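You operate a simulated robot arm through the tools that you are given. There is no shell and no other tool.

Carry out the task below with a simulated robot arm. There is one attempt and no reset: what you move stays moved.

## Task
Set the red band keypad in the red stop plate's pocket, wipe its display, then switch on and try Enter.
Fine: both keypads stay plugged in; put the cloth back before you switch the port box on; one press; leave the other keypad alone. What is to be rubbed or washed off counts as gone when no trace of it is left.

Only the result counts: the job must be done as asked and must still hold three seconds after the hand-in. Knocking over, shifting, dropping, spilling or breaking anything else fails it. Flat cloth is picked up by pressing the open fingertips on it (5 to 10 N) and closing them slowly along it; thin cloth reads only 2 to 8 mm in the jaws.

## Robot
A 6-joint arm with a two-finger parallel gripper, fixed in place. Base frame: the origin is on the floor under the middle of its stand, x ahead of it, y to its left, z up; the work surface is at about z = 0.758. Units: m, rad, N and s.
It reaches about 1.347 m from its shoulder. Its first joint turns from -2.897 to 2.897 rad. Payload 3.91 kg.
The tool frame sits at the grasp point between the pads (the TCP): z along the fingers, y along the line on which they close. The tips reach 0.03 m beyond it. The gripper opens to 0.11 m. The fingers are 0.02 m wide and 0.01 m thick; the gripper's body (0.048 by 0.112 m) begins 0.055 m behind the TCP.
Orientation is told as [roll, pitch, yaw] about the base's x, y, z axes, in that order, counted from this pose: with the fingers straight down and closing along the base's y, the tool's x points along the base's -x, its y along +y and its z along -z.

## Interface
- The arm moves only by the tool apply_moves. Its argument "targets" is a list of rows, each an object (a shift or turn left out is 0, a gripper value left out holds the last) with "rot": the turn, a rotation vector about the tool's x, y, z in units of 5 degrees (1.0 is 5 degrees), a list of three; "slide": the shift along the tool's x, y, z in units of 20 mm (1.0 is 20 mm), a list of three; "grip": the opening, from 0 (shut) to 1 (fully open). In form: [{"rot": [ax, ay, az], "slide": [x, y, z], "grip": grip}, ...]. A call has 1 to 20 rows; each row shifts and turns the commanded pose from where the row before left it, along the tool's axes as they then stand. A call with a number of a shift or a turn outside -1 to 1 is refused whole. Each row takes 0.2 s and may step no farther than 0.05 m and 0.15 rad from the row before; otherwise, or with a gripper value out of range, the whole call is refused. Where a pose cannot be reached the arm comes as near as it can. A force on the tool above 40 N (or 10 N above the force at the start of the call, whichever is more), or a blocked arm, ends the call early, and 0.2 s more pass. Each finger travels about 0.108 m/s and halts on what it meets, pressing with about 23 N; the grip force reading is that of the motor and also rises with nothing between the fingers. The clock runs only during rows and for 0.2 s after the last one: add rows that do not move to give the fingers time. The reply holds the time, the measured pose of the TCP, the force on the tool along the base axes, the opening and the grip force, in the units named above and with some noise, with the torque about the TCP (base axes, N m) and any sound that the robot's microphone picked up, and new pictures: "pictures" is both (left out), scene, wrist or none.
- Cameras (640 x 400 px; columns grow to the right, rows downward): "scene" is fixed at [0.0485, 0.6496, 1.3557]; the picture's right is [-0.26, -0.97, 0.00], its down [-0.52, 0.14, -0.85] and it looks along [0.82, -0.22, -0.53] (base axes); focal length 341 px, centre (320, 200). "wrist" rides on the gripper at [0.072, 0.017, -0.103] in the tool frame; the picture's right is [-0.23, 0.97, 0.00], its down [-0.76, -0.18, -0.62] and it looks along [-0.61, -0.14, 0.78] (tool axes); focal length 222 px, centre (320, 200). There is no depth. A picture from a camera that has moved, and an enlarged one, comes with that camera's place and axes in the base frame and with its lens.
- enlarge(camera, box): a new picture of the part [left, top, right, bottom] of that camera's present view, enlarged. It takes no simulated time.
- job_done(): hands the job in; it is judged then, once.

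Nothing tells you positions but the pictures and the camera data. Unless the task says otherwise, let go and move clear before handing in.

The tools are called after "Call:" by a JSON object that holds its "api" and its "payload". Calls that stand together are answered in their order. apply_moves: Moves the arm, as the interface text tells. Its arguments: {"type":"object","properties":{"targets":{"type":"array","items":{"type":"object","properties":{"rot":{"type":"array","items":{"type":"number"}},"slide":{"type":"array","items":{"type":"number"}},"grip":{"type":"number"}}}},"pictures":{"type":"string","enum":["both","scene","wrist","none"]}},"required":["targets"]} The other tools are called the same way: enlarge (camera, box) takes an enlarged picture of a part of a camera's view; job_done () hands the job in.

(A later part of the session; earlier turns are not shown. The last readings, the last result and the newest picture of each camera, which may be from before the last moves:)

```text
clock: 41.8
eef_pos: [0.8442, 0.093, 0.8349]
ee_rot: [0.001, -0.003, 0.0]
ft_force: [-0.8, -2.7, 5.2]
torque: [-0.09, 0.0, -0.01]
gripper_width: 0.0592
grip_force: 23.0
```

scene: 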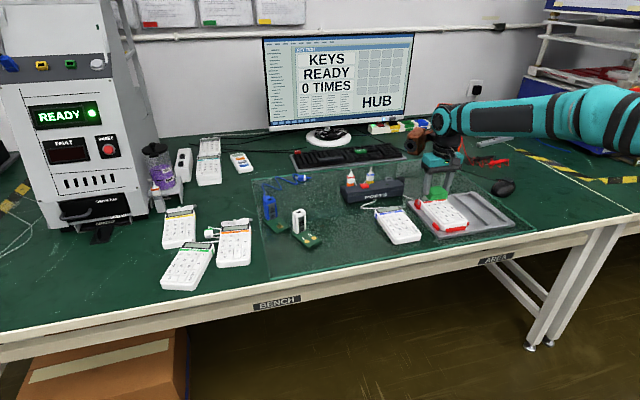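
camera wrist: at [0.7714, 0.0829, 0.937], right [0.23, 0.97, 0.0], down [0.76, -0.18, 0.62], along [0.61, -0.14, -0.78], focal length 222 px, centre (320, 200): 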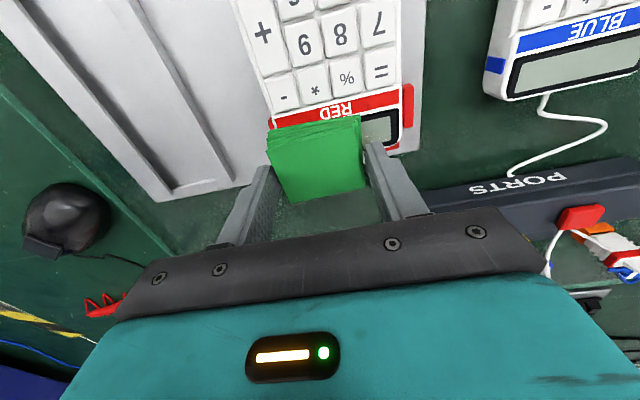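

Call:
{"api": "apply_moves", "payload": {"targets": [{"slide": [0, 0.2, 0.01]}, {"slide": [0, 0.2, 0.01]}, {"slide": [0, 0.2, 0]}, {"slide": [0, 0, 0]}], "pictures": "wrist"}}

Call:
{"api": "enlarge", "payload": {"camera": "wrist", "box": [220, 60, 420, 200]}}

Call:
{"api": "enlarge", "payload": {"camera": "scene", "box": [410, 170, 490, 230]}}

```text
clock: 42.8
eef_pos: [0.8439, 0.1046, 0.835]
ee_rot: [0.004, -0.002, -0.002]
ft_force: [0.8, -4.6, 14.3]
torque: [-0.21, 0.03, 0.02]
gripper_width: 0.0587
grip_force: 23.6
camera wrist: at [0.7722, 0.1223, 0.9369], right [0.23, 0.97, 0.0], down [0.76, -0.18, 0.62], along [0.61, -0.14, -0.78], focal length 222 px, centre (320, 200)
```

wrist: 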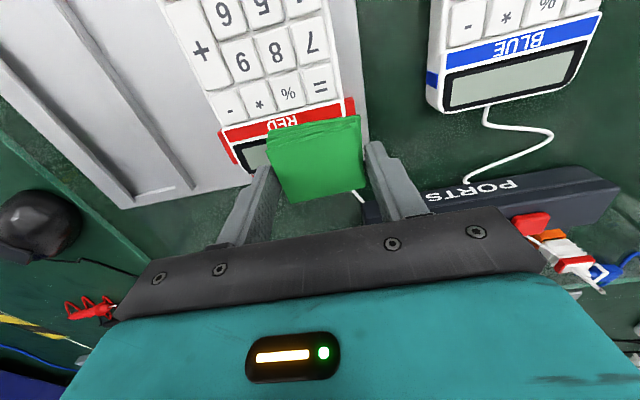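

```text
2.86 times, centred on (320, 130) of wrist
camera zoom: at [0.7722, 0.1223, 0.9369], right [0.23, 0.97, 0.0], down [0.76, -0.18, 0.62], along [0.61, -0.14, -0.78], focal length 635 px, centre (320, 400)
```

zoom: 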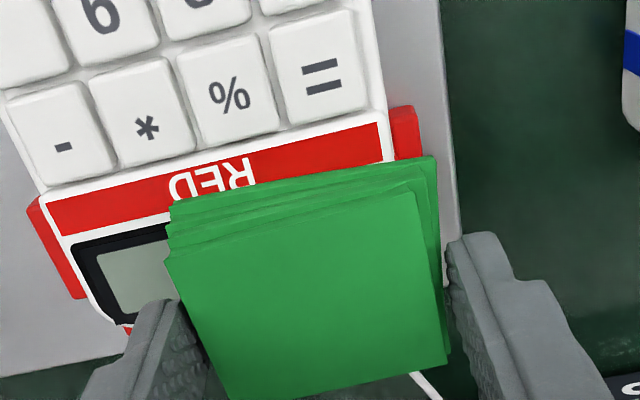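

```text
6.67 times, centred on (450, 200) of scene
camera zoom: at [0.0485, 0.6496, 1.3557], right [-0.26, -0.97, 0.0], down [-0.52, 0.14, -0.85], along [0.82, -0.22, -0.53], focal length 2273 px, centre (-547, 200)
```

zoom: 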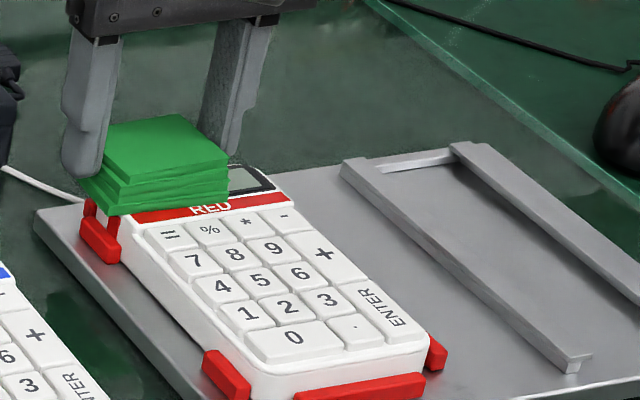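

The left part looks clear. I'll do several more passes, still light.

Call:
{"api": "apply_moves", "payload": {"targets": [{"slide": [0, -0.2, -0.03]}, {"slide": [0, -0.25, 0]}, {"slide": [0, -0.25, 0]}, {"slide": [0, -0.25, 0]}, {"slide": [0, -0.25, 0]}, {"slide": [0, -0.25, 0]}, {"slide": [0, -0.25, 0]}, {"slide": [0, 0, 0]}], "pictures": "wrist"}}

Call:
{"api": "enlarge", "payload": {"camera": "wrist", "box": [220, 60, 420, 200]}}

```text
clock: 44.6
eef_pos: [0.8438, 0.0714, 0.8336]
ee_rot: [0.001, -0.003, -0.001]
ft_force: [0.4, 0.6, 8.2]
torque: [0.06, -0.01, -0.01]
gripper_width: 0.0587
grip_force: 22.8
camera wrist: at [0.7721, 0.0883, 0.9369], right [0.23, 0.97, 0.0], down [0.76, -0.18, 0.62], along [0.61, -0.14, -0.78], focal length 222 px, centre (320, 200)
```

wrist: 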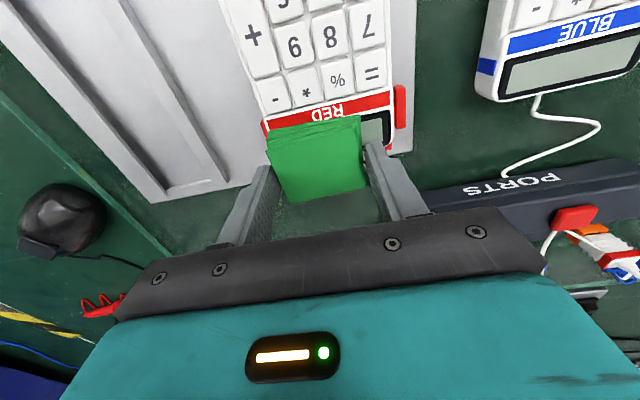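

```text
2.86 times, centred on (320, 130) of wrist
camera zoom: at [0.7721, 0.0883, 0.9369], right [0.23, 0.97, 0.0], down [0.76, -0.18, 0.62], along [0.61, -0.14, -0.78], focal length 635 px, centre (320, 400)
```

zoom: 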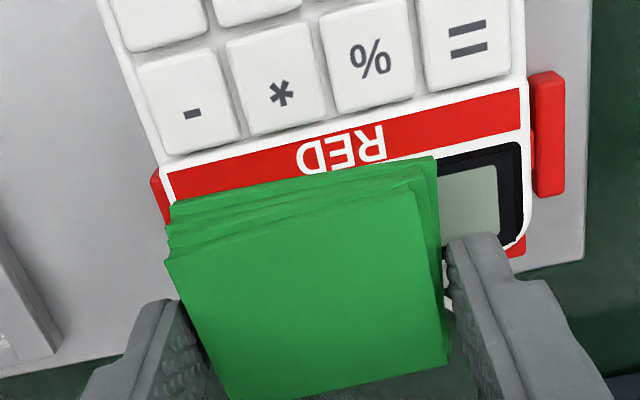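

That side now looks clear too. I'll make two more full passes and then lift for inspection.

Call:
{"api": "apply_moves", "payload": {"targets": [{"slide": [0, -0.2, 0]}, {"slide": [0, 0, -0.02]}, {"slide": [0.15, 0.2, 0]}, {"slide": [0, 0.25, 0]}, {"slide": [0, 0.25, 0]}, {"slide": [0, 0.25, 0]}, {"slide": [0, 0.25, 0.01]}, {"slide": [0, 0.25, 0.01]}, {"slide": [0, 0.25, 0]}, {"slide": [0, 0.15, 0]}, {"slide": [0, 0, 0]}], "pictures": "none"}}

```text
clock: 47.0
eef_pos: [0.841, 0.1051, 0.8345]
ee_rot: [0.0, -0.001, -0.003]
ft_force: [0.3, -0.2, 3.4]
torque: [0.01, -0.06, 0.01]
gripper_width: 0.0588
grip_force: 22.6
```

Call:
{"api": "apply_moves", "payload": {"targets": [{"slide": [0, 0, 0.02]}, {"slide": [-0.25, -0.2, 0]}, {"slide": [-0.25, -0.25, 0]}, {"slide": [0, -0.25, 0]}, {"slide": [0, -0.25, 0]}, {"slide": [0, -0.25, 0]}, {"slide": [0, -0.25, 0]}, {"slide": [0, -0.25, 0]}, {"slide": [0, -0.2, 0]}, {"slide": [0, 0, 0]}], "pictures": "none"}}

```text
clock: 49.2
eef_pos: [0.8512, 0.0672, 0.8328]
ee_rot: [0.002, -0.002, -0.002]
ft_force: [-0.1, 4.9, 11.1]
torque: [0.2, 0.05, -0.02]
gripper_width: 0.0587
grip_force: 23.3
```

Now I'll centre, lift, and back off toward the cloth's home spot so I can inspect the display.

Call:
{"api": "apply_moves", "payload": {"targets": [{"slide": [0, 0.25, -0.01]}, {"slide": [0, 0.25, 0]}, {"slide": [0.2, 0.2, 0]}, {"slide": [0.1, 0.15, 0]}, {"slide": [0, 0, -0.5]}, {"slide": [0, 0, -0.8]}, {"slide": [-0.5, -0.5, -0.8]}, {"slide": [-0.9, -0.8, 0]}, {"slide": [-0.9, -0.8, 0]}, {"slide": [0, 0, 0]}], "pictures": "both"}}

Call:
{"api": "enlarge", "payload": {"camera": "wrist", "box": [220, 0, 420, 140]}}

Call:
{"api": "enlarge", "payload": {"camera": "scene", "box": [405, 180, 485, 240]}}

```text
clock: 51.4
eef_pos: [0.8912, 0.0401, 0.8783]
ee_rot: [0.001, -0.002, 0.0]
ft_force: [0.2, 0.1, -0.4]
torque: [0.01, 0.0, -0.05]
gripper_width: 0.0588
grip_force: 23.0
camera wrist: at [0.8188, 0.0569, 0.9796], right [0.23, 0.97, 0.0], down [0.76, -0.18, 0.62], along [0.61, -0.14, -0.78], focal length 222 px, centre (320, 200)
```

scene: 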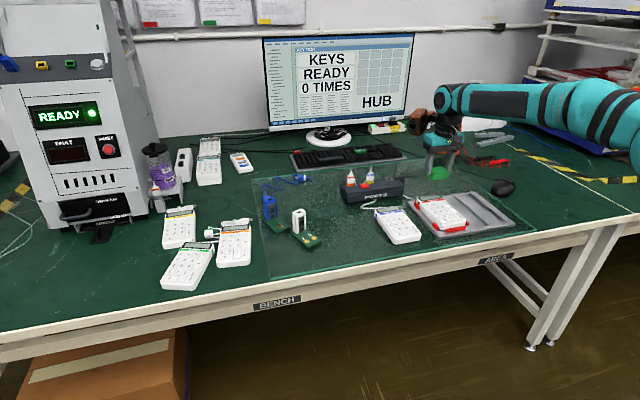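
wrist: 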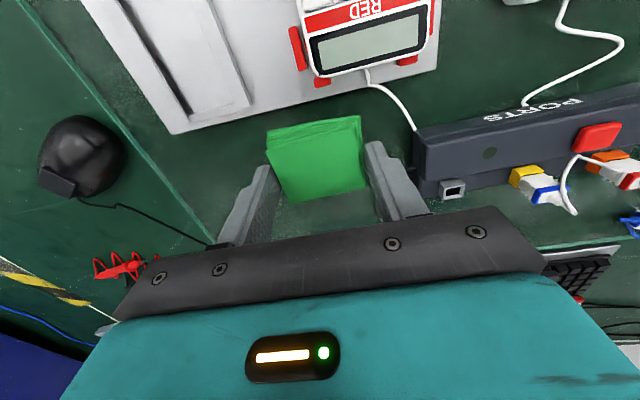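

```text
2.86 times, centred on (320, 70) of wrist
camera zoom: at [0.8188, 0.0569, 0.9796], right [0.23, 0.97, 0.0], down [0.76, -0.18, 0.62], along [0.61, -0.14, -0.78], focal length 635 px, centre (320, 571)
```

zoom: 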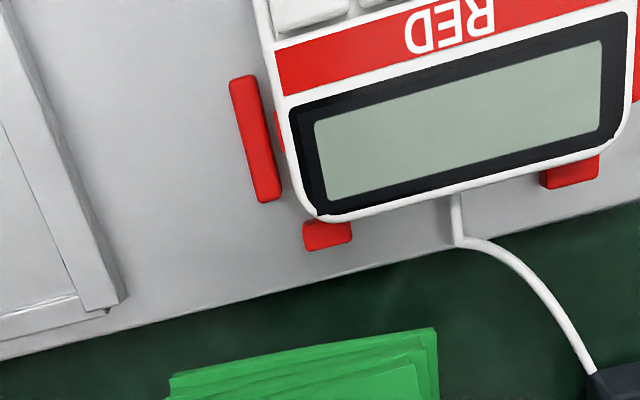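

```text
6.67 times, centred on (445, 210) of scene
camera zoom: at [0.0485, 0.6496, 1.3557], right [-0.26, -0.97, 0.0], down [-0.52, 0.14, -0.85], along [0.82, -0.22, -0.53], focal length 2273 px, centre (-513, 133)
```

zoom: 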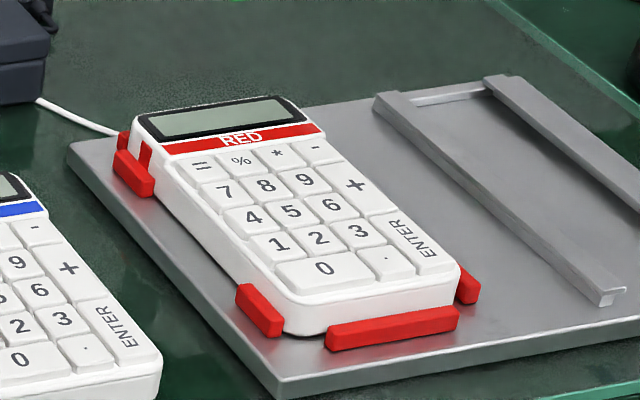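

The display looks completely clean. I'll check the keypad's seating closely, since the rubbing nudged it inside the pocket.

Call:
{"api": "enlarge", "payload": {"camera": "scene", "box": [430, 205, 470, 235]}}

Call:
{"api": "enlarge", "payload": {"camera": "scene", "box": [412, 190, 452, 220]}}

Call:
{"api": "enlarge", "payload": {"camera": "wrist", "box": [280, 0, 450, 100]}}

```text
13.33 times, centred on (450, 220) of scene
camera zoom: at [0.0485, 0.6496, 1.3557], right [-0.26, -0.97, 0.0], down [-0.52, 0.14, -0.85], along [0.82, -0.22, -0.53], focal length 4546 px, centre (-1413, -67)
```

zoom: 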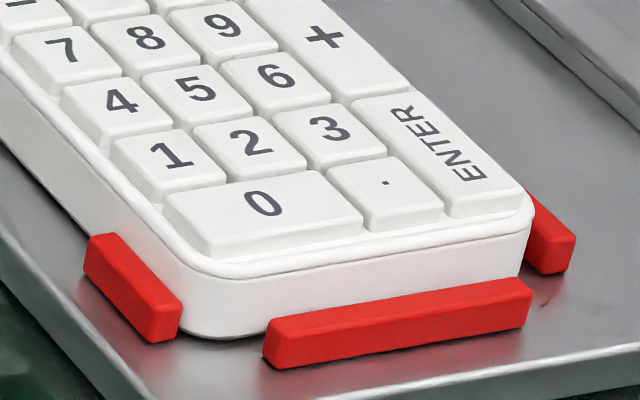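

```text
13.33 times, centred on (432, 205) of scene
camera zoom: at [0.0485, 0.6496, 1.3557], right [-0.26, -0.97, 0.0], down [-0.52, 0.14, -0.85], along [0.82, -0.22, -0.53], focal length 4546 px, centre (-1173, 133)
```

zoom: 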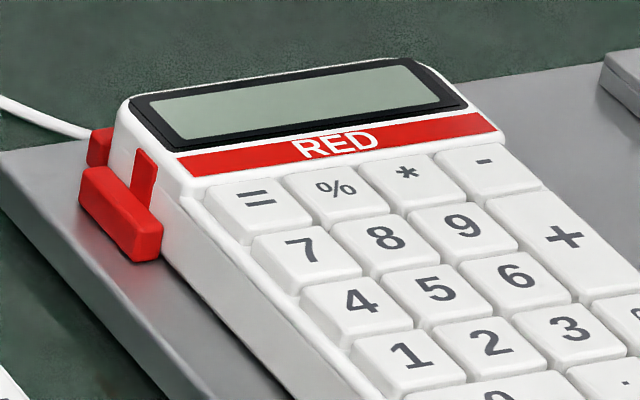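

```text
3.76 times, centred on (365, 50) of wrist
camera zoom: at [0.8188, 0.0569, 0.9796], right [0.23, 0.97, 0.0], down [0.76, -0.18, 0.62], along [0.61, -0.14, -0.78], focal length 836 px, centre (151, 765)
```

zoom: 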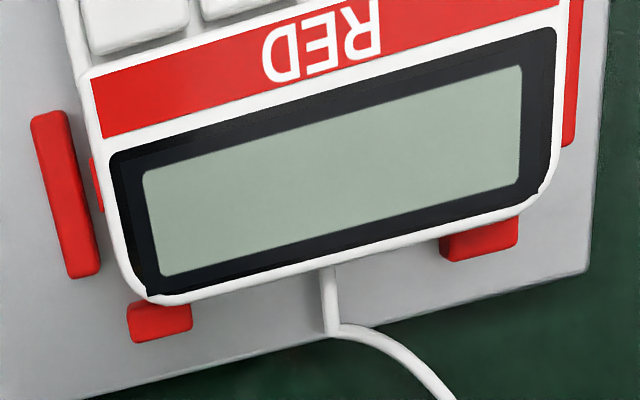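

The keypad sits flat inside all the stops with a clean display. Now I'll return the cloth to its original spot and angle.

Call:
{"api": "apply_moves", "payload": {"targets": [{"slide": [-0.76, -0.64, 0]}, {"slide": [-0.76, -0.64, 0]}, {"slide": [-0.76, -0.64, 0]}, {"slide": [-0.76, -0.64, 0]}, {"rot": [0, 0, -0.6]}, {"slide": [0, 0, 0.8]}, {"slide": [0, 0, 0.8]}, {"slide": [0, 0, 0.8]}, {"slide": [0, 0, 0.7]}, {"slide": [0, 0, 0]}], "pictures": "both"}}

Call:
{"api": "enlarge", "payload": {"camera": "scene", "box": [400, 140, 480, 200]}}

Call:
{"api": "enlarge", "payload": {"camera": "wrist", "box": [200, 60, 440, 240]}}

```text
clock: 53.6
eef_pos: [0.951, -0.0105, 0.8148]
ee_rot: [0.003, -0.001, 0.05]
ft_force: [1.5, -0.2, -0.5]
torque: [0.0, -0.01, 0.02]
gripper_width: 0.0587
grip_force: 22.7
camera wrist: at [0.8782, 0.0026, 0.9174], right [0.18, 0.98, 0.0], down [0.77, -0.14, 0.62], along [0.61, -0.11, -0.78], focal length 222 px, centre (320, 200)
```

scene: 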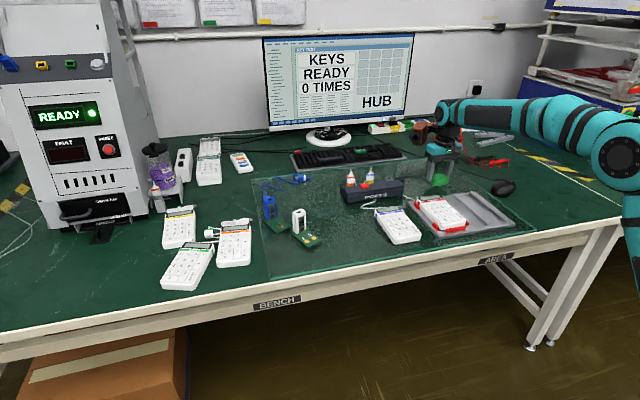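
wrist: 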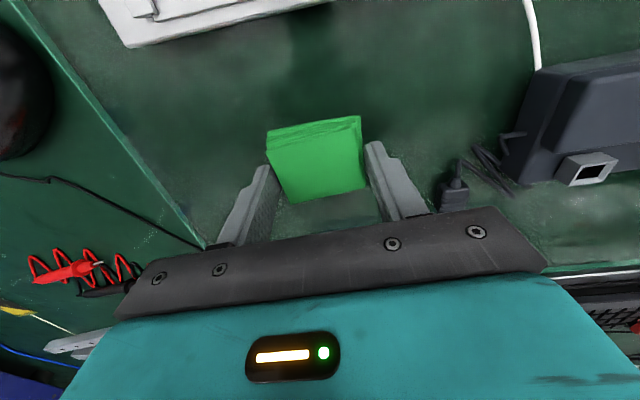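

```text
6.67 times, centred on (440, 170) of scene
camera zoom: at [0.0485, 0.6496, 1.3557], right [-0.26, -0.97, 0.0], down [-0.52, 0.14, -0.85], along [0.82, -0.22, -0.53], focal length 2273 px, centre (-480, 400)
```

zoom: 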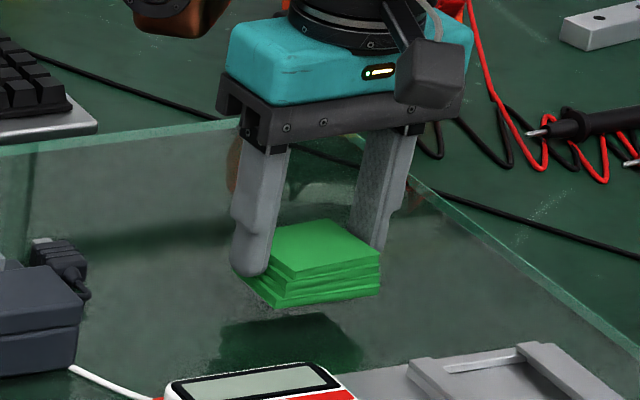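

```text
2.22 times, centred on (320, 150) of wrist
camera zoom: at [0.8782, 0.0026, 0.9174], right [0.18, 0.98, 0.0], down [0.77, -0.14, 0.62], along [0.61, -0.11, -0.78], focal length 494 px, centre (320, 311)
```

zoom: 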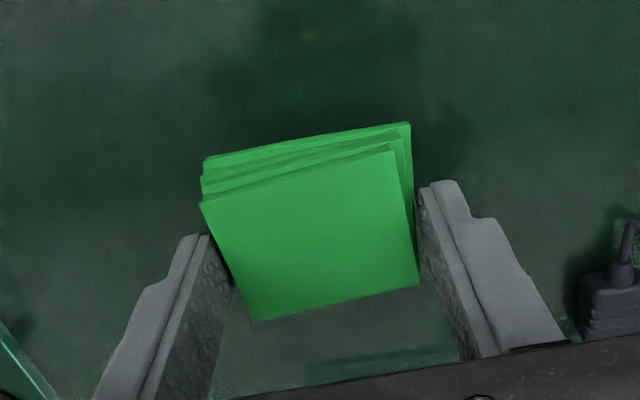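

The pad is held as before and right above its home spot. I'll set it down gently.

Call:
{"api": "apply_moves", "payload": {"targets": [{"slide": [0, 0, 0.3]}, {"slide": [0, 0, 0.2]}, {"slide": [0, 0, 0.15]}, {"slide": [0, 0, 0]}], "pictures": "none"}}

```text
clock: 54.6
eef_pos: [0.9519, -0.0094, 0.8022]
ee_rot: [0.003, -0.002, 0.05]
ft_force: [-0.7, 0.5, -0.7]
torque: [0.0, 0.03, -0.01]
gripper_width: 0.059
grip_force: 22.8
```

Call:
{"api": "apply_moves", "payload": {"targets": [{"slide": [0, -0.05, 0.08]}, {"slide": [0, 0, 0.06]}, {"slide": [0, 0, 0]}], "pictures": "none"}}

```text
clock: 55.4
eef_pos: [0.9523, -0.0112, 0.7991]
ee_rot: [0.002, -0.001, 0.051]
ft_force: [1.1, 0.1, 0.4]
torque: [-0.01, 0.03, 0.03]
gripper_width: 0.059
grip_force: 23.4
```

Call:
{"api": "apply_moves", "payload": {"targets": [{"slide": [0, 0, 0.04]}, {"slide": [0, 0, 0]}], "pictures": "scene"}}

Call:
{"api": "enlarge", "payload": {"camera": "scene", "box": [400, 140, 480, 200]}}

```text
clock: 56.0
eef_pos: [0.9515, -0.0101, 0.7987]
ee_rot: [0.001, -0.002, 0.051]
ft_force: [0.2, -0.3, 3.9]
torque: [-0.04, -0.11, 0.0]
gripper_width: 0.0588
grip_force: 23.1
```

scene: 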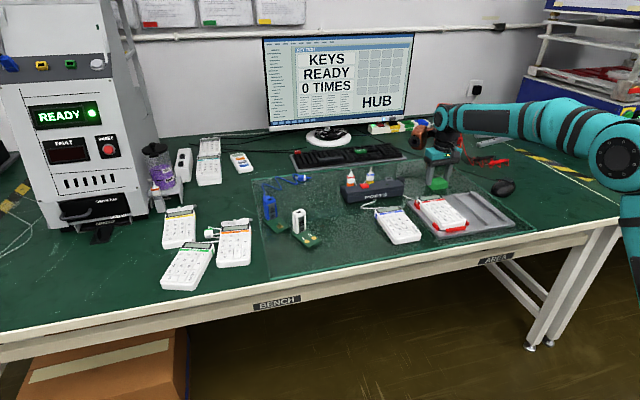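

```text
6.67 times, centred on (440, 170) of scene
camera zoom: at [0.0485, 0.6496, 1.3557], right [-0.26, -0.97, 0.0], down [-0.52, 0.14, -0.85], along [0.82, -0.22, -0.53], focal length 2273 px, centre (-480, 400)
```

zoom: 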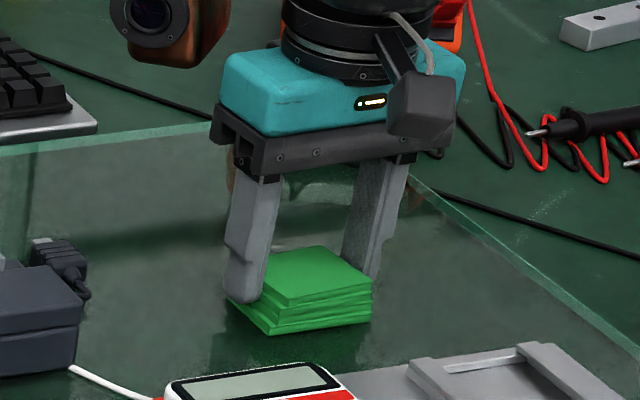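

The cloth is resting on the glass at its original spot. I'll release it and raise clear.

Call:
{"api": "apply_moves", "payload": {"targets": [{"grip": 0.6}, {"grip": 0.75}, {"grip": 0.9}, {"grip": 1.0}, {"slide": [0, 0, -0.5]}, {"slide": [0, 0, -0.9]}, {"slide": [0, 0, -0.9]}, {"slide": [0, 0, -0.9]}, {"slide": [0, 0, -0.9]}, {"slide": [0, 0, -0.9]}, {"rot": [0, 0, 0.6]}, {"slide": [0, 0, 0]}], "pictures": "both"}}

Call:
{"api": "enlarge", "payload": {"camera": "scene", "box": [400, 150, 480, 210]}}

Call:
{"api": "enlarge", "payload": {"camera": "scene", "box": [320, 160, 420, 220]}}

Call:
{"api": "enlarge", "payload": {"camera": "wrist", "box": [260, 0, 420, 160]}}

```text
clock: 58.6
eef_pos: [0.9523, -0.0109, 0.8972]
ee_rot: [0.004, -0.002, -0.001]
ft_force: [-0.7, 0.3, 0.4]
torque: [0.01, 0.02, -0.01]
gripper_width: 0.1101
grip_force: 0.1
camera wrist: at [0.8798, 0.0059, 0.9994], right [0.23, 0.97, 0.0], down [0.76, -0.18, 0.62], along [0.61, -0.14, -0.78], focal length 222 px, centre (320, 200)
```

scene: 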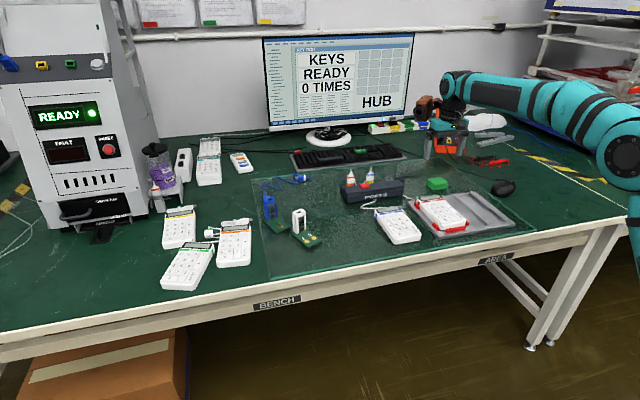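
wrist: 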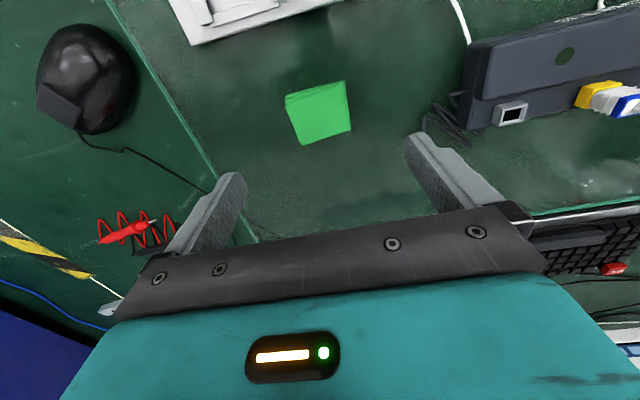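

```text
6.67 times, centred on (440, 180) of scene
camera zoom: at [0.0485, 0.6496, 1.3557], right [-0.26, -0.97, 0.0], down [-0.52, 0.14, -0.85], along [0.82, -0.22, -0.53], focal length 2273 px, centre (-480, 333)
```

zoom: 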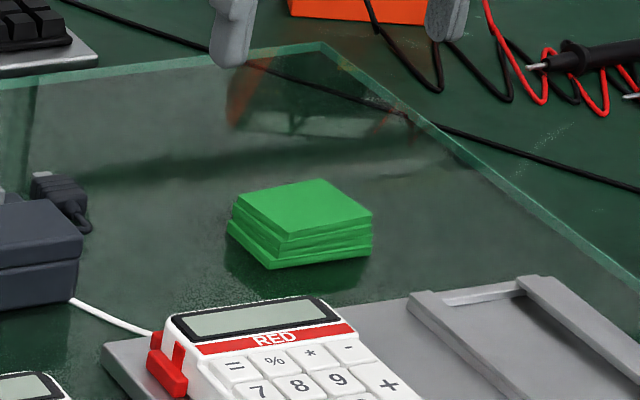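

```text
6.40 times, centred on (370, 190) of scene
camera zoom: at [0.0485, 0.6496, 1.3557], right [-0.26, -0.97, 0.0], down [-0.52, 0.14, -0.85], along [0.82, -0.22, -0.53], focal length 2182 px, centre (0, 264)
```

zoom: 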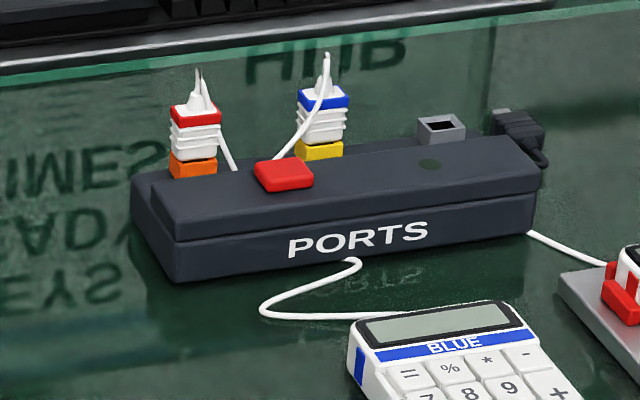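

```text
2.50 times, centred on (340, 80) of wrist
camera zoom: at [0.8798, 0.0059, 0.9994], right [0.23, 0.97, 0.0], down [0.76, -0.18, 0.62], along [0.61, -0.14, -0.78], focal length 555 px, centre (270, 500)
```

zoom: 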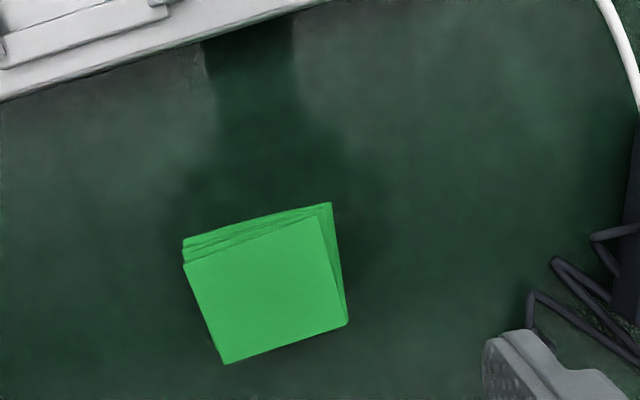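

The cloth is back in place and both plugs are still seated. Next I'll go over to the port box and locate its red switch precisely.

Call:
{"api": "apply_moves", "payload": {"targets": [{"slide": [0.293, 0.932, -0.154]}, {"slide": [0.293, 0.932, -0.154]}, {"slide": [0.293, 0.932, -0.154]}, {"slide": [0.293, 0.932, -0.154]}, {"slide": [0.293, 0.932, -0.154]}, {"slide": [0.293, 0.932, -0.154]}, {"slide": [0.293, 0.932, -0.154]}, {"slide": [0.293, 0.932, -0.154]}, {"slide": [0.293, 0.932, -0.154]}, {"slide": [0.293, 0.932, -0.154]}, {"slide": [0.293, 0.932, -0.154]}, {"slide": [0.293, 0.932, -0.154]}, {"slide": [0.293, 0.932, -0.154]}, {"slide": [0.293, 0.932, -0.154]}, {"slide": [0, 0, 0]}], "pictures": "both"}}

Call:
{"api": "enlarge", "payload": {"camera": "wrist", "box": [220, 60, 420, 220]}}

```text
clock: 61.8
eef_pos: [0.8689, 0.2494, 0.942]
ee_rot: [0.002, -0.002, -0.001]
ft_force: [-0.1, 0.2, 0.1]
torque: [0.06, 0.0, 0.01]
gripper_width: 0.1098
grip_force: 0.2
camera wrist: at [0.7979, 0.2657, 1.0445], right [0.23, 0.97, 0.0], down [0.76, -0.18, 0.62], along [0.61, -0.14, -0.78], focal length 222 px, centre (320, 200)
```

scene: 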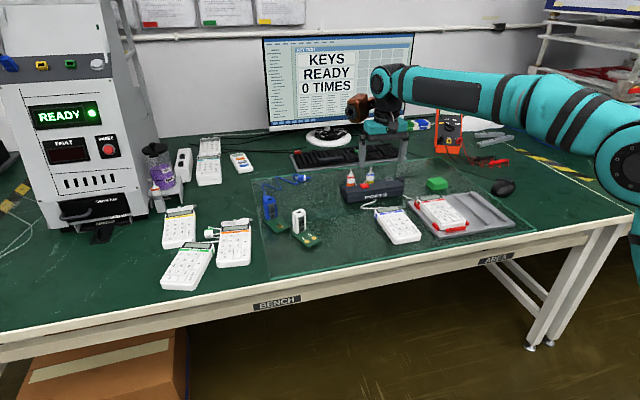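
wrist: 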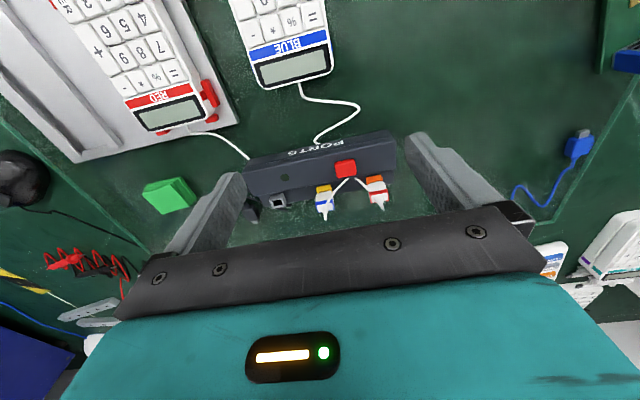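

```text
2.50 times, centred on (320, 140) of wrist
camera zoom: at [0.7979, 0.2657, 1.0445], right [0.23, 0.97, 0.0], down [0.76, -0.18, 0.62], along [0.61, -0.14, -0.78], focal length 555 px, centre (320, 350)
```

zoom: 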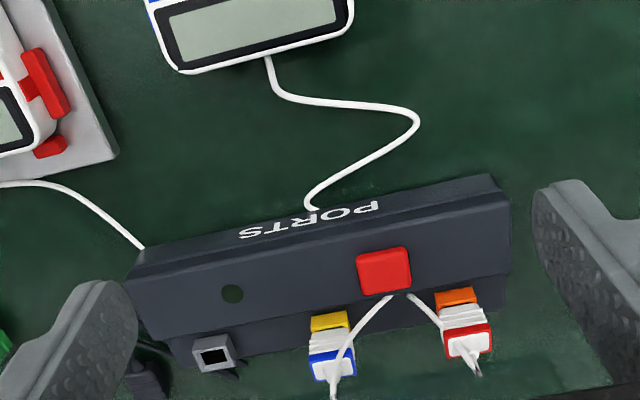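

The switch appears to be at about (0.940, 0.264) with its top near z 0.807, and the two plugs are just behind it. I'll zoom in on both views to refine this.

Call:
{"api": "enlarge", "payload": {"camera": "wrist", "box": [290, 130, 410, 220]}}

Call:
{"api": "enlarge", "payload": {"camera": "scene", "box": [335, 165, 385, 205]}}

```text
4.44 times, centred on (350, 175) of wrist
camera zoom: at [0.7979, 0.2657, 1.0445], right [0.23, 0.97, 0.0], down [0.76, -0.18, 0.62], along [0.61, -0.14, -0.78], focal length 987 px, centre (187, 311)
```

zoom: 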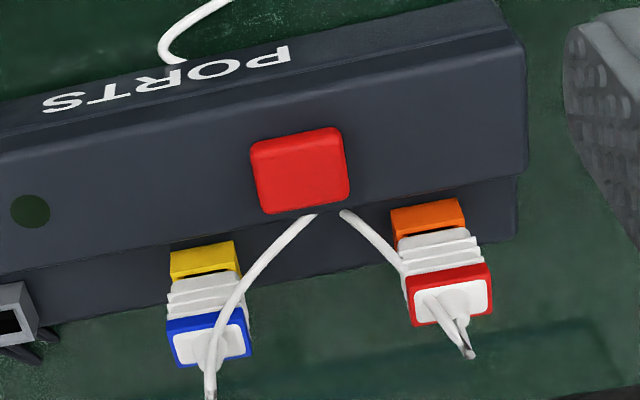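

```text
10.00 times, centred on (360, 185) of scene
camera zoom: at [0.0485, 0.6496, 1.3557], right [-0.26, -0.97, 0.0], down [-0.52, 0.14, -0.85], along [0.82, -0.22, -0.53], focal length 3410 px, centre (-80, 350)
```

zoom: 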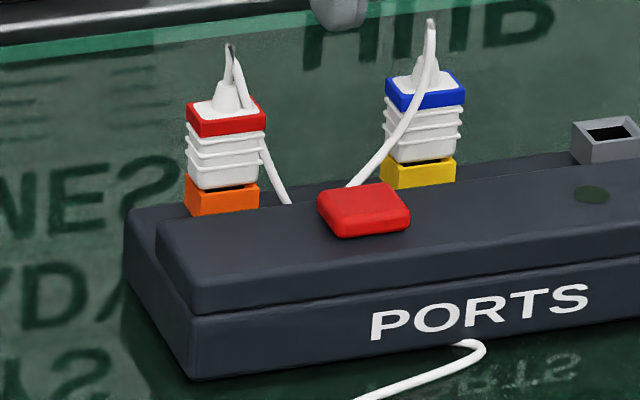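

The cables drop behind the switch at x of about 0.96, so pressing at (0.938, 0.264) with closed fingers stays clear of them and the plugs. I'll close the gripper and move above the switch.

Call:
{"api": "apply_moves", "payload": {"targets": [{"grip": 0.5}, {"grip": 0}, {"grip": 0}, {"slide": [-0.864, 0.183, 0.6]}, {"slide": [-0.864, 0.183, 0.6]}, {"slide": [-0.864, 0.183, 0.6]}, {"slide": [-0.864, 0.183, 0.6]}, {"slide": [0, 0, 0]}], "pictures": "both"}}

Call:
{"api": "enlarge", "payload": {"camera": "wrist", "box": [220, 60, 420, 220]}}

Call:
{"api": "enlarge", "payload": {"camera": "scene", "box": [330, 145, 410, 205]}}

```text
clock: 63.6
eef_pos: [0.938, 0.263, 0.8952]
ee_rot: [0.003, -0.001, -0.002]
ft_force: [-1.1, -0.4, 0.0]
torque: [-0.02, 0.01, -0.02]
gripper_width: 0.0002
grip_force: 23.6
camera wrist: at [0.8669, 0.28, 0.9962], right [0.23, 0.97, 0.0], down [0.76, -0.18, 0.62], along [0.61, -0.14, -0.78], focal length 222 px, centre (320, 200)
```

scene: 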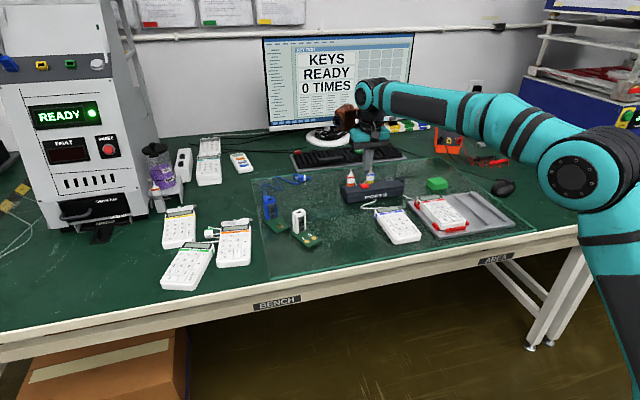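
wrist: 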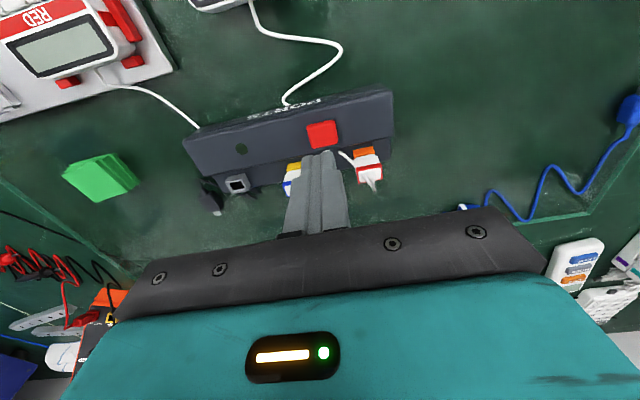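

```text
2.50 times, centred on (320, 140) of wrist
camera zoom: at [0.8669, 0.28, 0.9962], right [0.23, 0.97, 0.0], down [0.76, -0.18, 0.62], along [0.61, -0.14, -0.78], focal length 555 px, centre (320, 350)
```

zoom: 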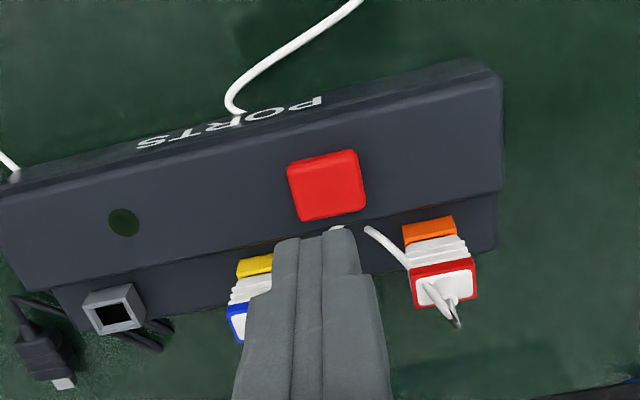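

```text
6.67 times, centred on (370, 175) of scene
camera zoom: at [0.0485, 0.6496, 1.3557], right [-0.26, -0.97, 0.0], down [-0.52, 0.14, -0.85], along [0.82, -0.22, -0.53], focal length 2273 px, centre (-13, 367)
```

zoom: 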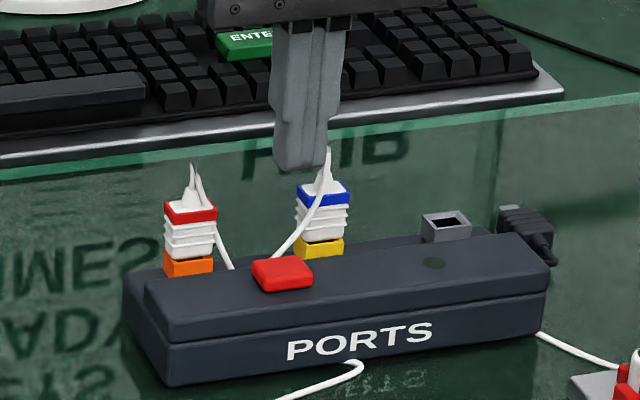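

The closed fingers line up with the switch, and the plugs and cables are clear behind. I'll descend to just above it.

Call:
{"api": "apply_moves", "payload": {"targets": [{"slide": [0, 0.04, 0.6], "grip": 0}, {"slide": [0, 0, 0.6]}, {"slide": [0, 0, 0.6]}, {"slide": [0, 0, 0.3]}, {"slide": [0, 0, 0]}], "pictures": "both"}}

Call:
{"api": "enlarge", "payload": {"camera": "scene", "box": [330, 155, 410, 215]}}

Call:
{"api": "enlarge", "payload": {"camera": "wrist", "box": [240, 80, 400, 220]}}

```text
clock: 64.8
eef_pos: [0.9389, 0.2658, 0.8505]
ee_rot: [0.002, 0.001, -0.002]
ft_force: [0.1, -1.1, 0.5]
torque: [0.02, -0.01, 0.01]
gripper_width: 0.0
grip_force: 22.8
camera wrist: at [0.8666, 0.282, 0.9535], right [0.23, 0.97, 0.0], down [0.76, -0.18, 0.62], along [0.61, -0.14, -0.78], focal length 222 px, centre (320, 200)
```

scene: 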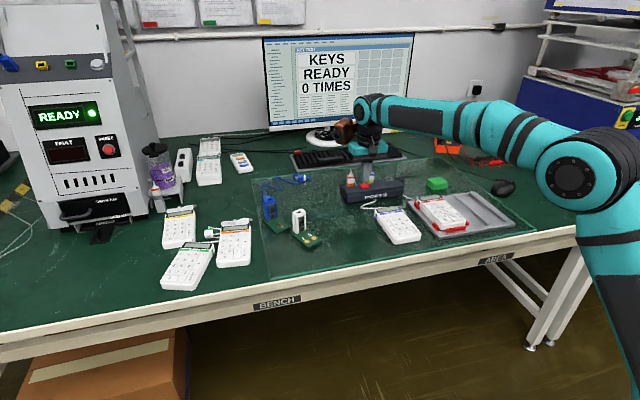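
wrist: 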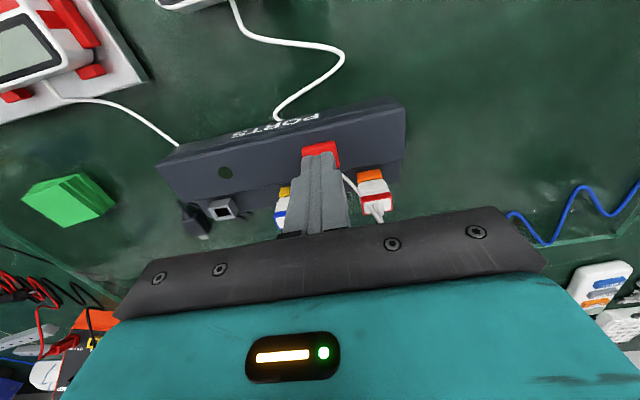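

```text
6.67 times, centred on (370, 185) of scene
camera zoom: at [0.0485, 0.6496, 1.3557], right [-0.26, -0.97, 0.0], down [-0.52, 0.14, -0.85], along [0.82, -0.22, -0.53], focal length 2273 px, centre (-13, 300)
```

zoom: 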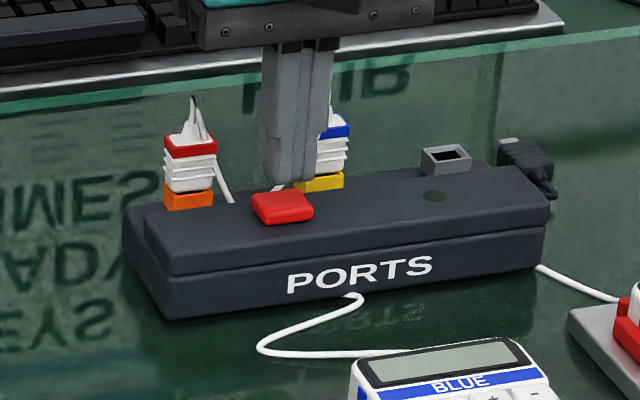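

```text
2.86 times, centred on (320, 150) of wrist
camera zoom: at [0.8666, 0.282, 0.9535], right [0.23, 0.97, 0.0], down [0.76, -0.18, 0.62], along [0.61, -0.14, -0.78], focal length 635 px, centre (320, 343)
```

zoom: 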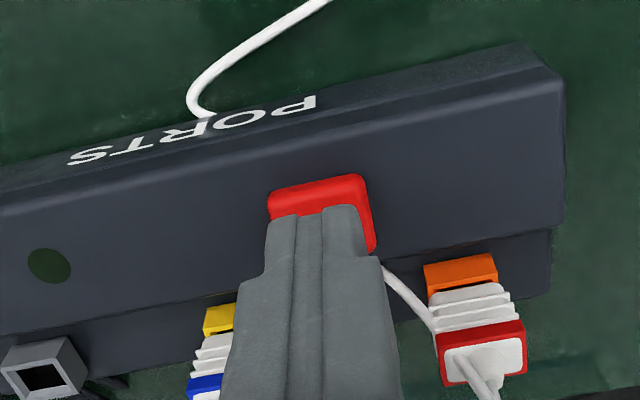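

The fingertip is right above the switch, about 12 mm up. I'll approach in small steps and listen for a click.

Call:
{"api": "apply_moves", "payload": {"targets": [{"slide": [0.02, 0, 0.2]}, {"slide": [0, 0, 0.2]}, {"slide": [0, 0, 0.1]}, {"slide": [0, 0, 0]}], "pictures": "none"}}

Call:
{"api": "enlarge", "payload": {"camera": "scene", "box": [330, 165, 410, 215]}}

```text
clock: 65.8
eef_pos: [0.9376, 0.266, 0.8405]
ee_rot: [0.002, -0.001, -0.002]
ft_force: [0.5, -0.7, 0.0]
torque: [-0.01, 0.01, -0.02]
gripper_width: 0.0
grip_force: 23.4
```

```text
8.00 times, centred on (370, 190) of scene
camera zoom: at [0.0485, 0.6496, 1.3557], right [-0.26, -0.97, 0.0], down [-0.52, 0.14, -0.85], along [0.82, -0.22, -0.53], focal length 2728 px, centre (-80, 280)
```

zoom: 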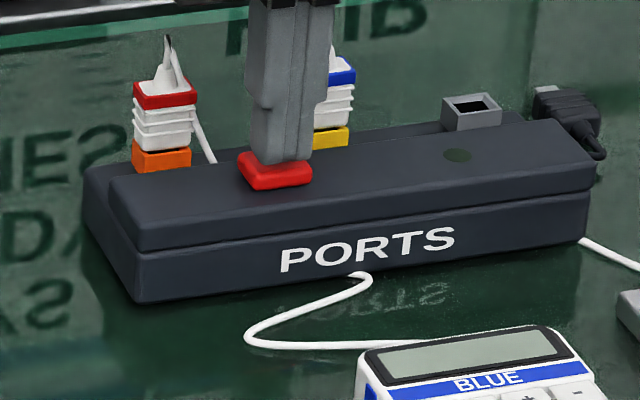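

Call:
{"api": "apply_moves", "payload": {"targets": [{"slide": [0, 0, 0.1]}, {"slide": [0, 0, 0.1]}, {"slide": [0, 0, 0]}], "pictures": "none"}}

Call:
{"api": "enlarge", "payload": {"camera": "scene", "box": [330, 165, 410, 215]}}

```text
clock: 66.6
eef_pos: [0.9388, 0.2648, 0.837]
ee_rot: [0.002, -0.003, -0.001]
ft_force: [0.0, 0.5, 0.5]
torque: [-0.03, 0.0, -0.06]
gripper_width: 0.0002
grip_force: 23.1
```

```text
8.00 times, centred on (370, 190) of scene
camera zoom: at [0.0485, 0.6496, 1.3557], right [-0.26, -0.97, 0.0], down [-0.52, 0.14, -0.85], along [0.82, -0.22, -0.53], focal length 2728 px, centre (-80, 280)
```

zoom: 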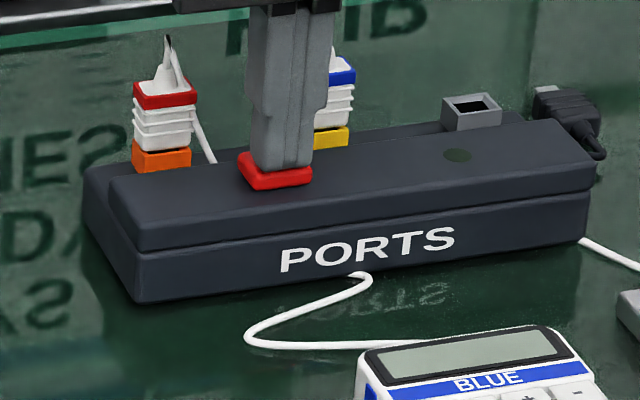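

Call:
{"api": "apply_moves", "payload": {"targets": [{"slide": [0, 0, 0.1]}, {"slide": [0, 0, 0]}], "pictures": "none"}}

Call:
{"api": "enlarge", "payload": {"camera": "scene", "box": [330, 165, 410, 215]}}

```text
clock: 67.2
eef_pos: [0.9379, 0.2659, 0.8368]
ee_rot: [0.001, -0.002, -0.001]
ft_force: [-1.1, 0.0, 0.9]
torque: [0.01, -0.01, 0.04]
gripper_width: 0.0002
grip_force: 23.1
```

```text
8.00 times, centred on (370, 190) of scene
camera zoom: at [0.0485, 0.6496, 1.3557], right [-0.26, -0.97, 0.0], down [-0.52, 0.14, -0.85], along [0.82, -0.22, -0.53], focal length 2728 px, centre (-80, 280)
```

zoom: 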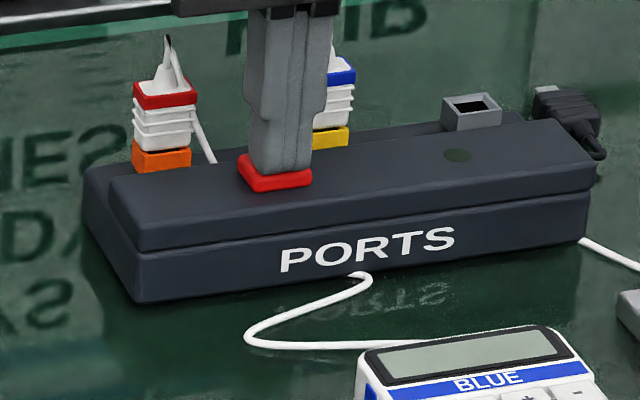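

The tip is touching the switch. I'll press on in 1 mm steps.

Call:
{"api": "apply_moves", "payload": {"targets": [{"slide": [0, 0, 0.06]}, {"slide": [0, 0, 0]}], "pictures": "none"}}

Call:
{"api": "enlarge", "payload": {"camera": "scene", "box": [330, 165, 410, 215]}}

```text
clock: 67.8
eef_pos: [0.9379, 0.2656, 0.8343]
ee_rot: [0.002, 0.0, -0.003]
ft_force: [0.2, 0.1, 2.0]
torque: [0.04, 0.0, 0.0]
gripper_width: 0.0
grip_force: 22.8
```

```text
8.00 times, centred on (370, 190) of scene
camera zoom: at [0.0485, 0.6496, 1.3557], right [-0.26, -0.97, 0.0], down [-0.52, 0.14, -0.85], along [0.82, -0.22, -0.53], focal length 2728 px, centre (-80, 280)
```

zoom: 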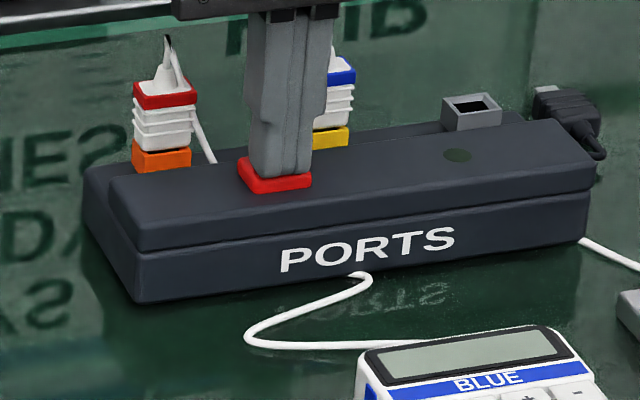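

Call:
{"api": "apply_moves", "payload": {"targets": [{"slide": [0, 0, 0.06]}, {"slide": [0, 0, 0]}], "pictures": "none"}}

Call:
{"api": "enlarge", "payload": {"camera": "scene", "box": [330, 165, 410, 215]}}

```text
clock: 68.4
eef_pos: [0.9366, 0.2648, 0.8335]
ee_rot: [0.002, -0.002, 0.0]
ft_force: [0.4, 0.5, 2.5]
torque: [0.01, -0.05, 0.03]
gripper_width: 0.0
grip_force: 23.0
heard: click
```

```text
8.00 times, centred on (370, 190) of scene
camera zoom: at [0.0485, 0.6496, 1.3557], right [-0.26, -0.97, 0.0], down [-0.52, 0.14, -0.85], along [0.82, -0.22, -0.53], focal length 2728 px, centre (-80, 280)
```

zoom: 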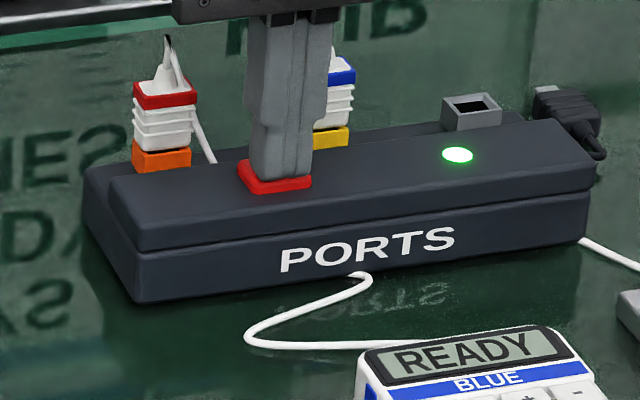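

It clicked: the lamp is green and the keypads read READY. I'll raise straight up off the switch.

Call:
{"api": "apply_moves", "payload": {"targets": [{"slide": [0, 0, -0.3]}, {"slide": [0, 0, -0.7]}, {"slide": [0, 0, -0.9]}, {"slide": [0, 0, -0.9]}, {"slide": [0, 0, -0.9]}, {"slide": [0, 0, -0.9]}, {"slide": [0, 0, 0]}], "pictures": "both"}}

Call:
{"api": "enlarge", "payload": {"camera": "scene", "box": [330, 165, 490, 245]}}

Call:
{"api": "enlarge", "payload": {"camera": "scene", "box": [250, 30, 420, 150]}}

```text
clock: 70.0
eef_pos: [0.938, 0.2649, 0.9239]
ee_rot: [0.003, -0.001, -0.001]
ft_force: [0.9, -0.2, 0.4]
torque: [-0.01, 0.03, -0.02]
gripper_width: 0.0
grip_force: 23.0
camera wrist: at [0.8665, 0.282, 1.0277], right [0.23, 0.97, 0.0], down [0.76, -0.18, 0.62], along [0.61, -0.14, -0.78], focal length 222 px, centre (320, 200)
```

scene: 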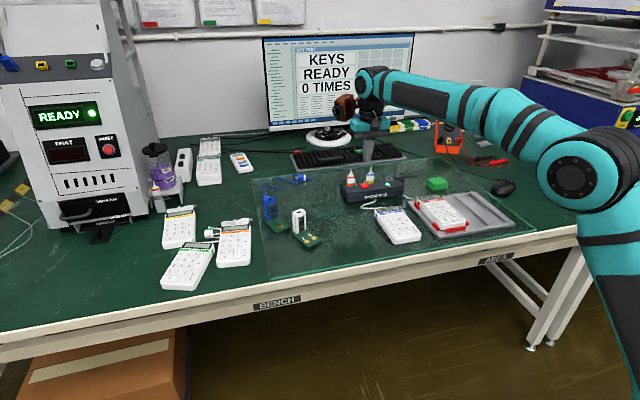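
wrist: 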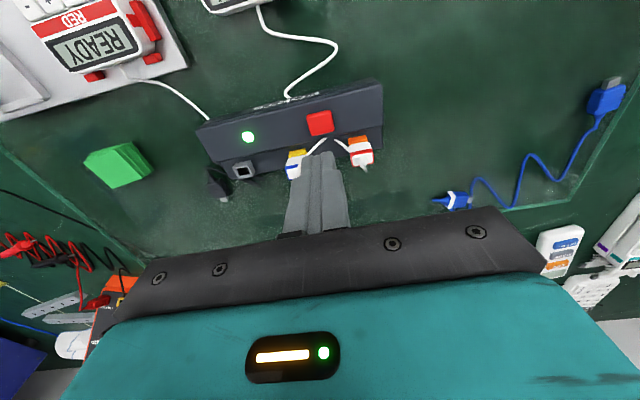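

```text
4.00 times, centred on (410, 205) of scene
camera zoom: at [0.0485, 0.6496, 1.3557], right [-0.26, -0.97, 0.0], down [-0.52, 0.14, -0.85], along [0.82, -0.22, -0.53], focal length 1364 px, centre (-40, 180)
```

zoom: 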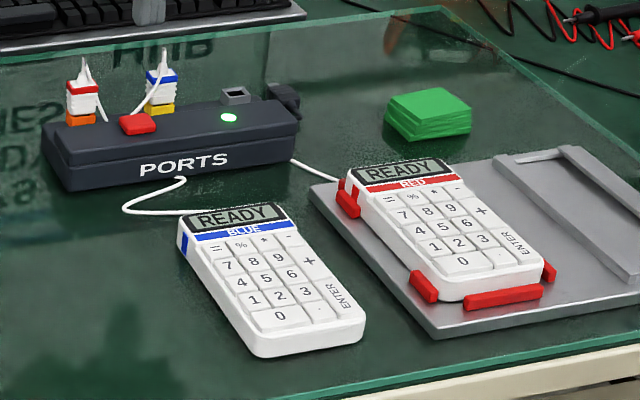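

```text
3.33 times, centred on (335, 90) of scene
camera zoom: at [0.0485, 0.6496, 1.3557], right [-0.26, -0.97, 0.0], down [-0.52, 0.14, -0.85], along [0.82, -0.22, -0.53], focal length 1137 px, centre (270, 567)
```

zoom: 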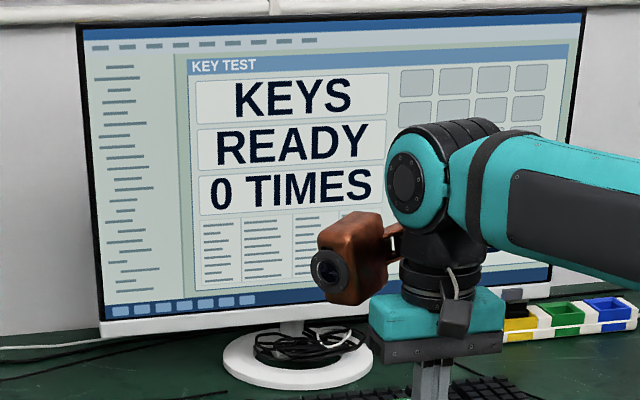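

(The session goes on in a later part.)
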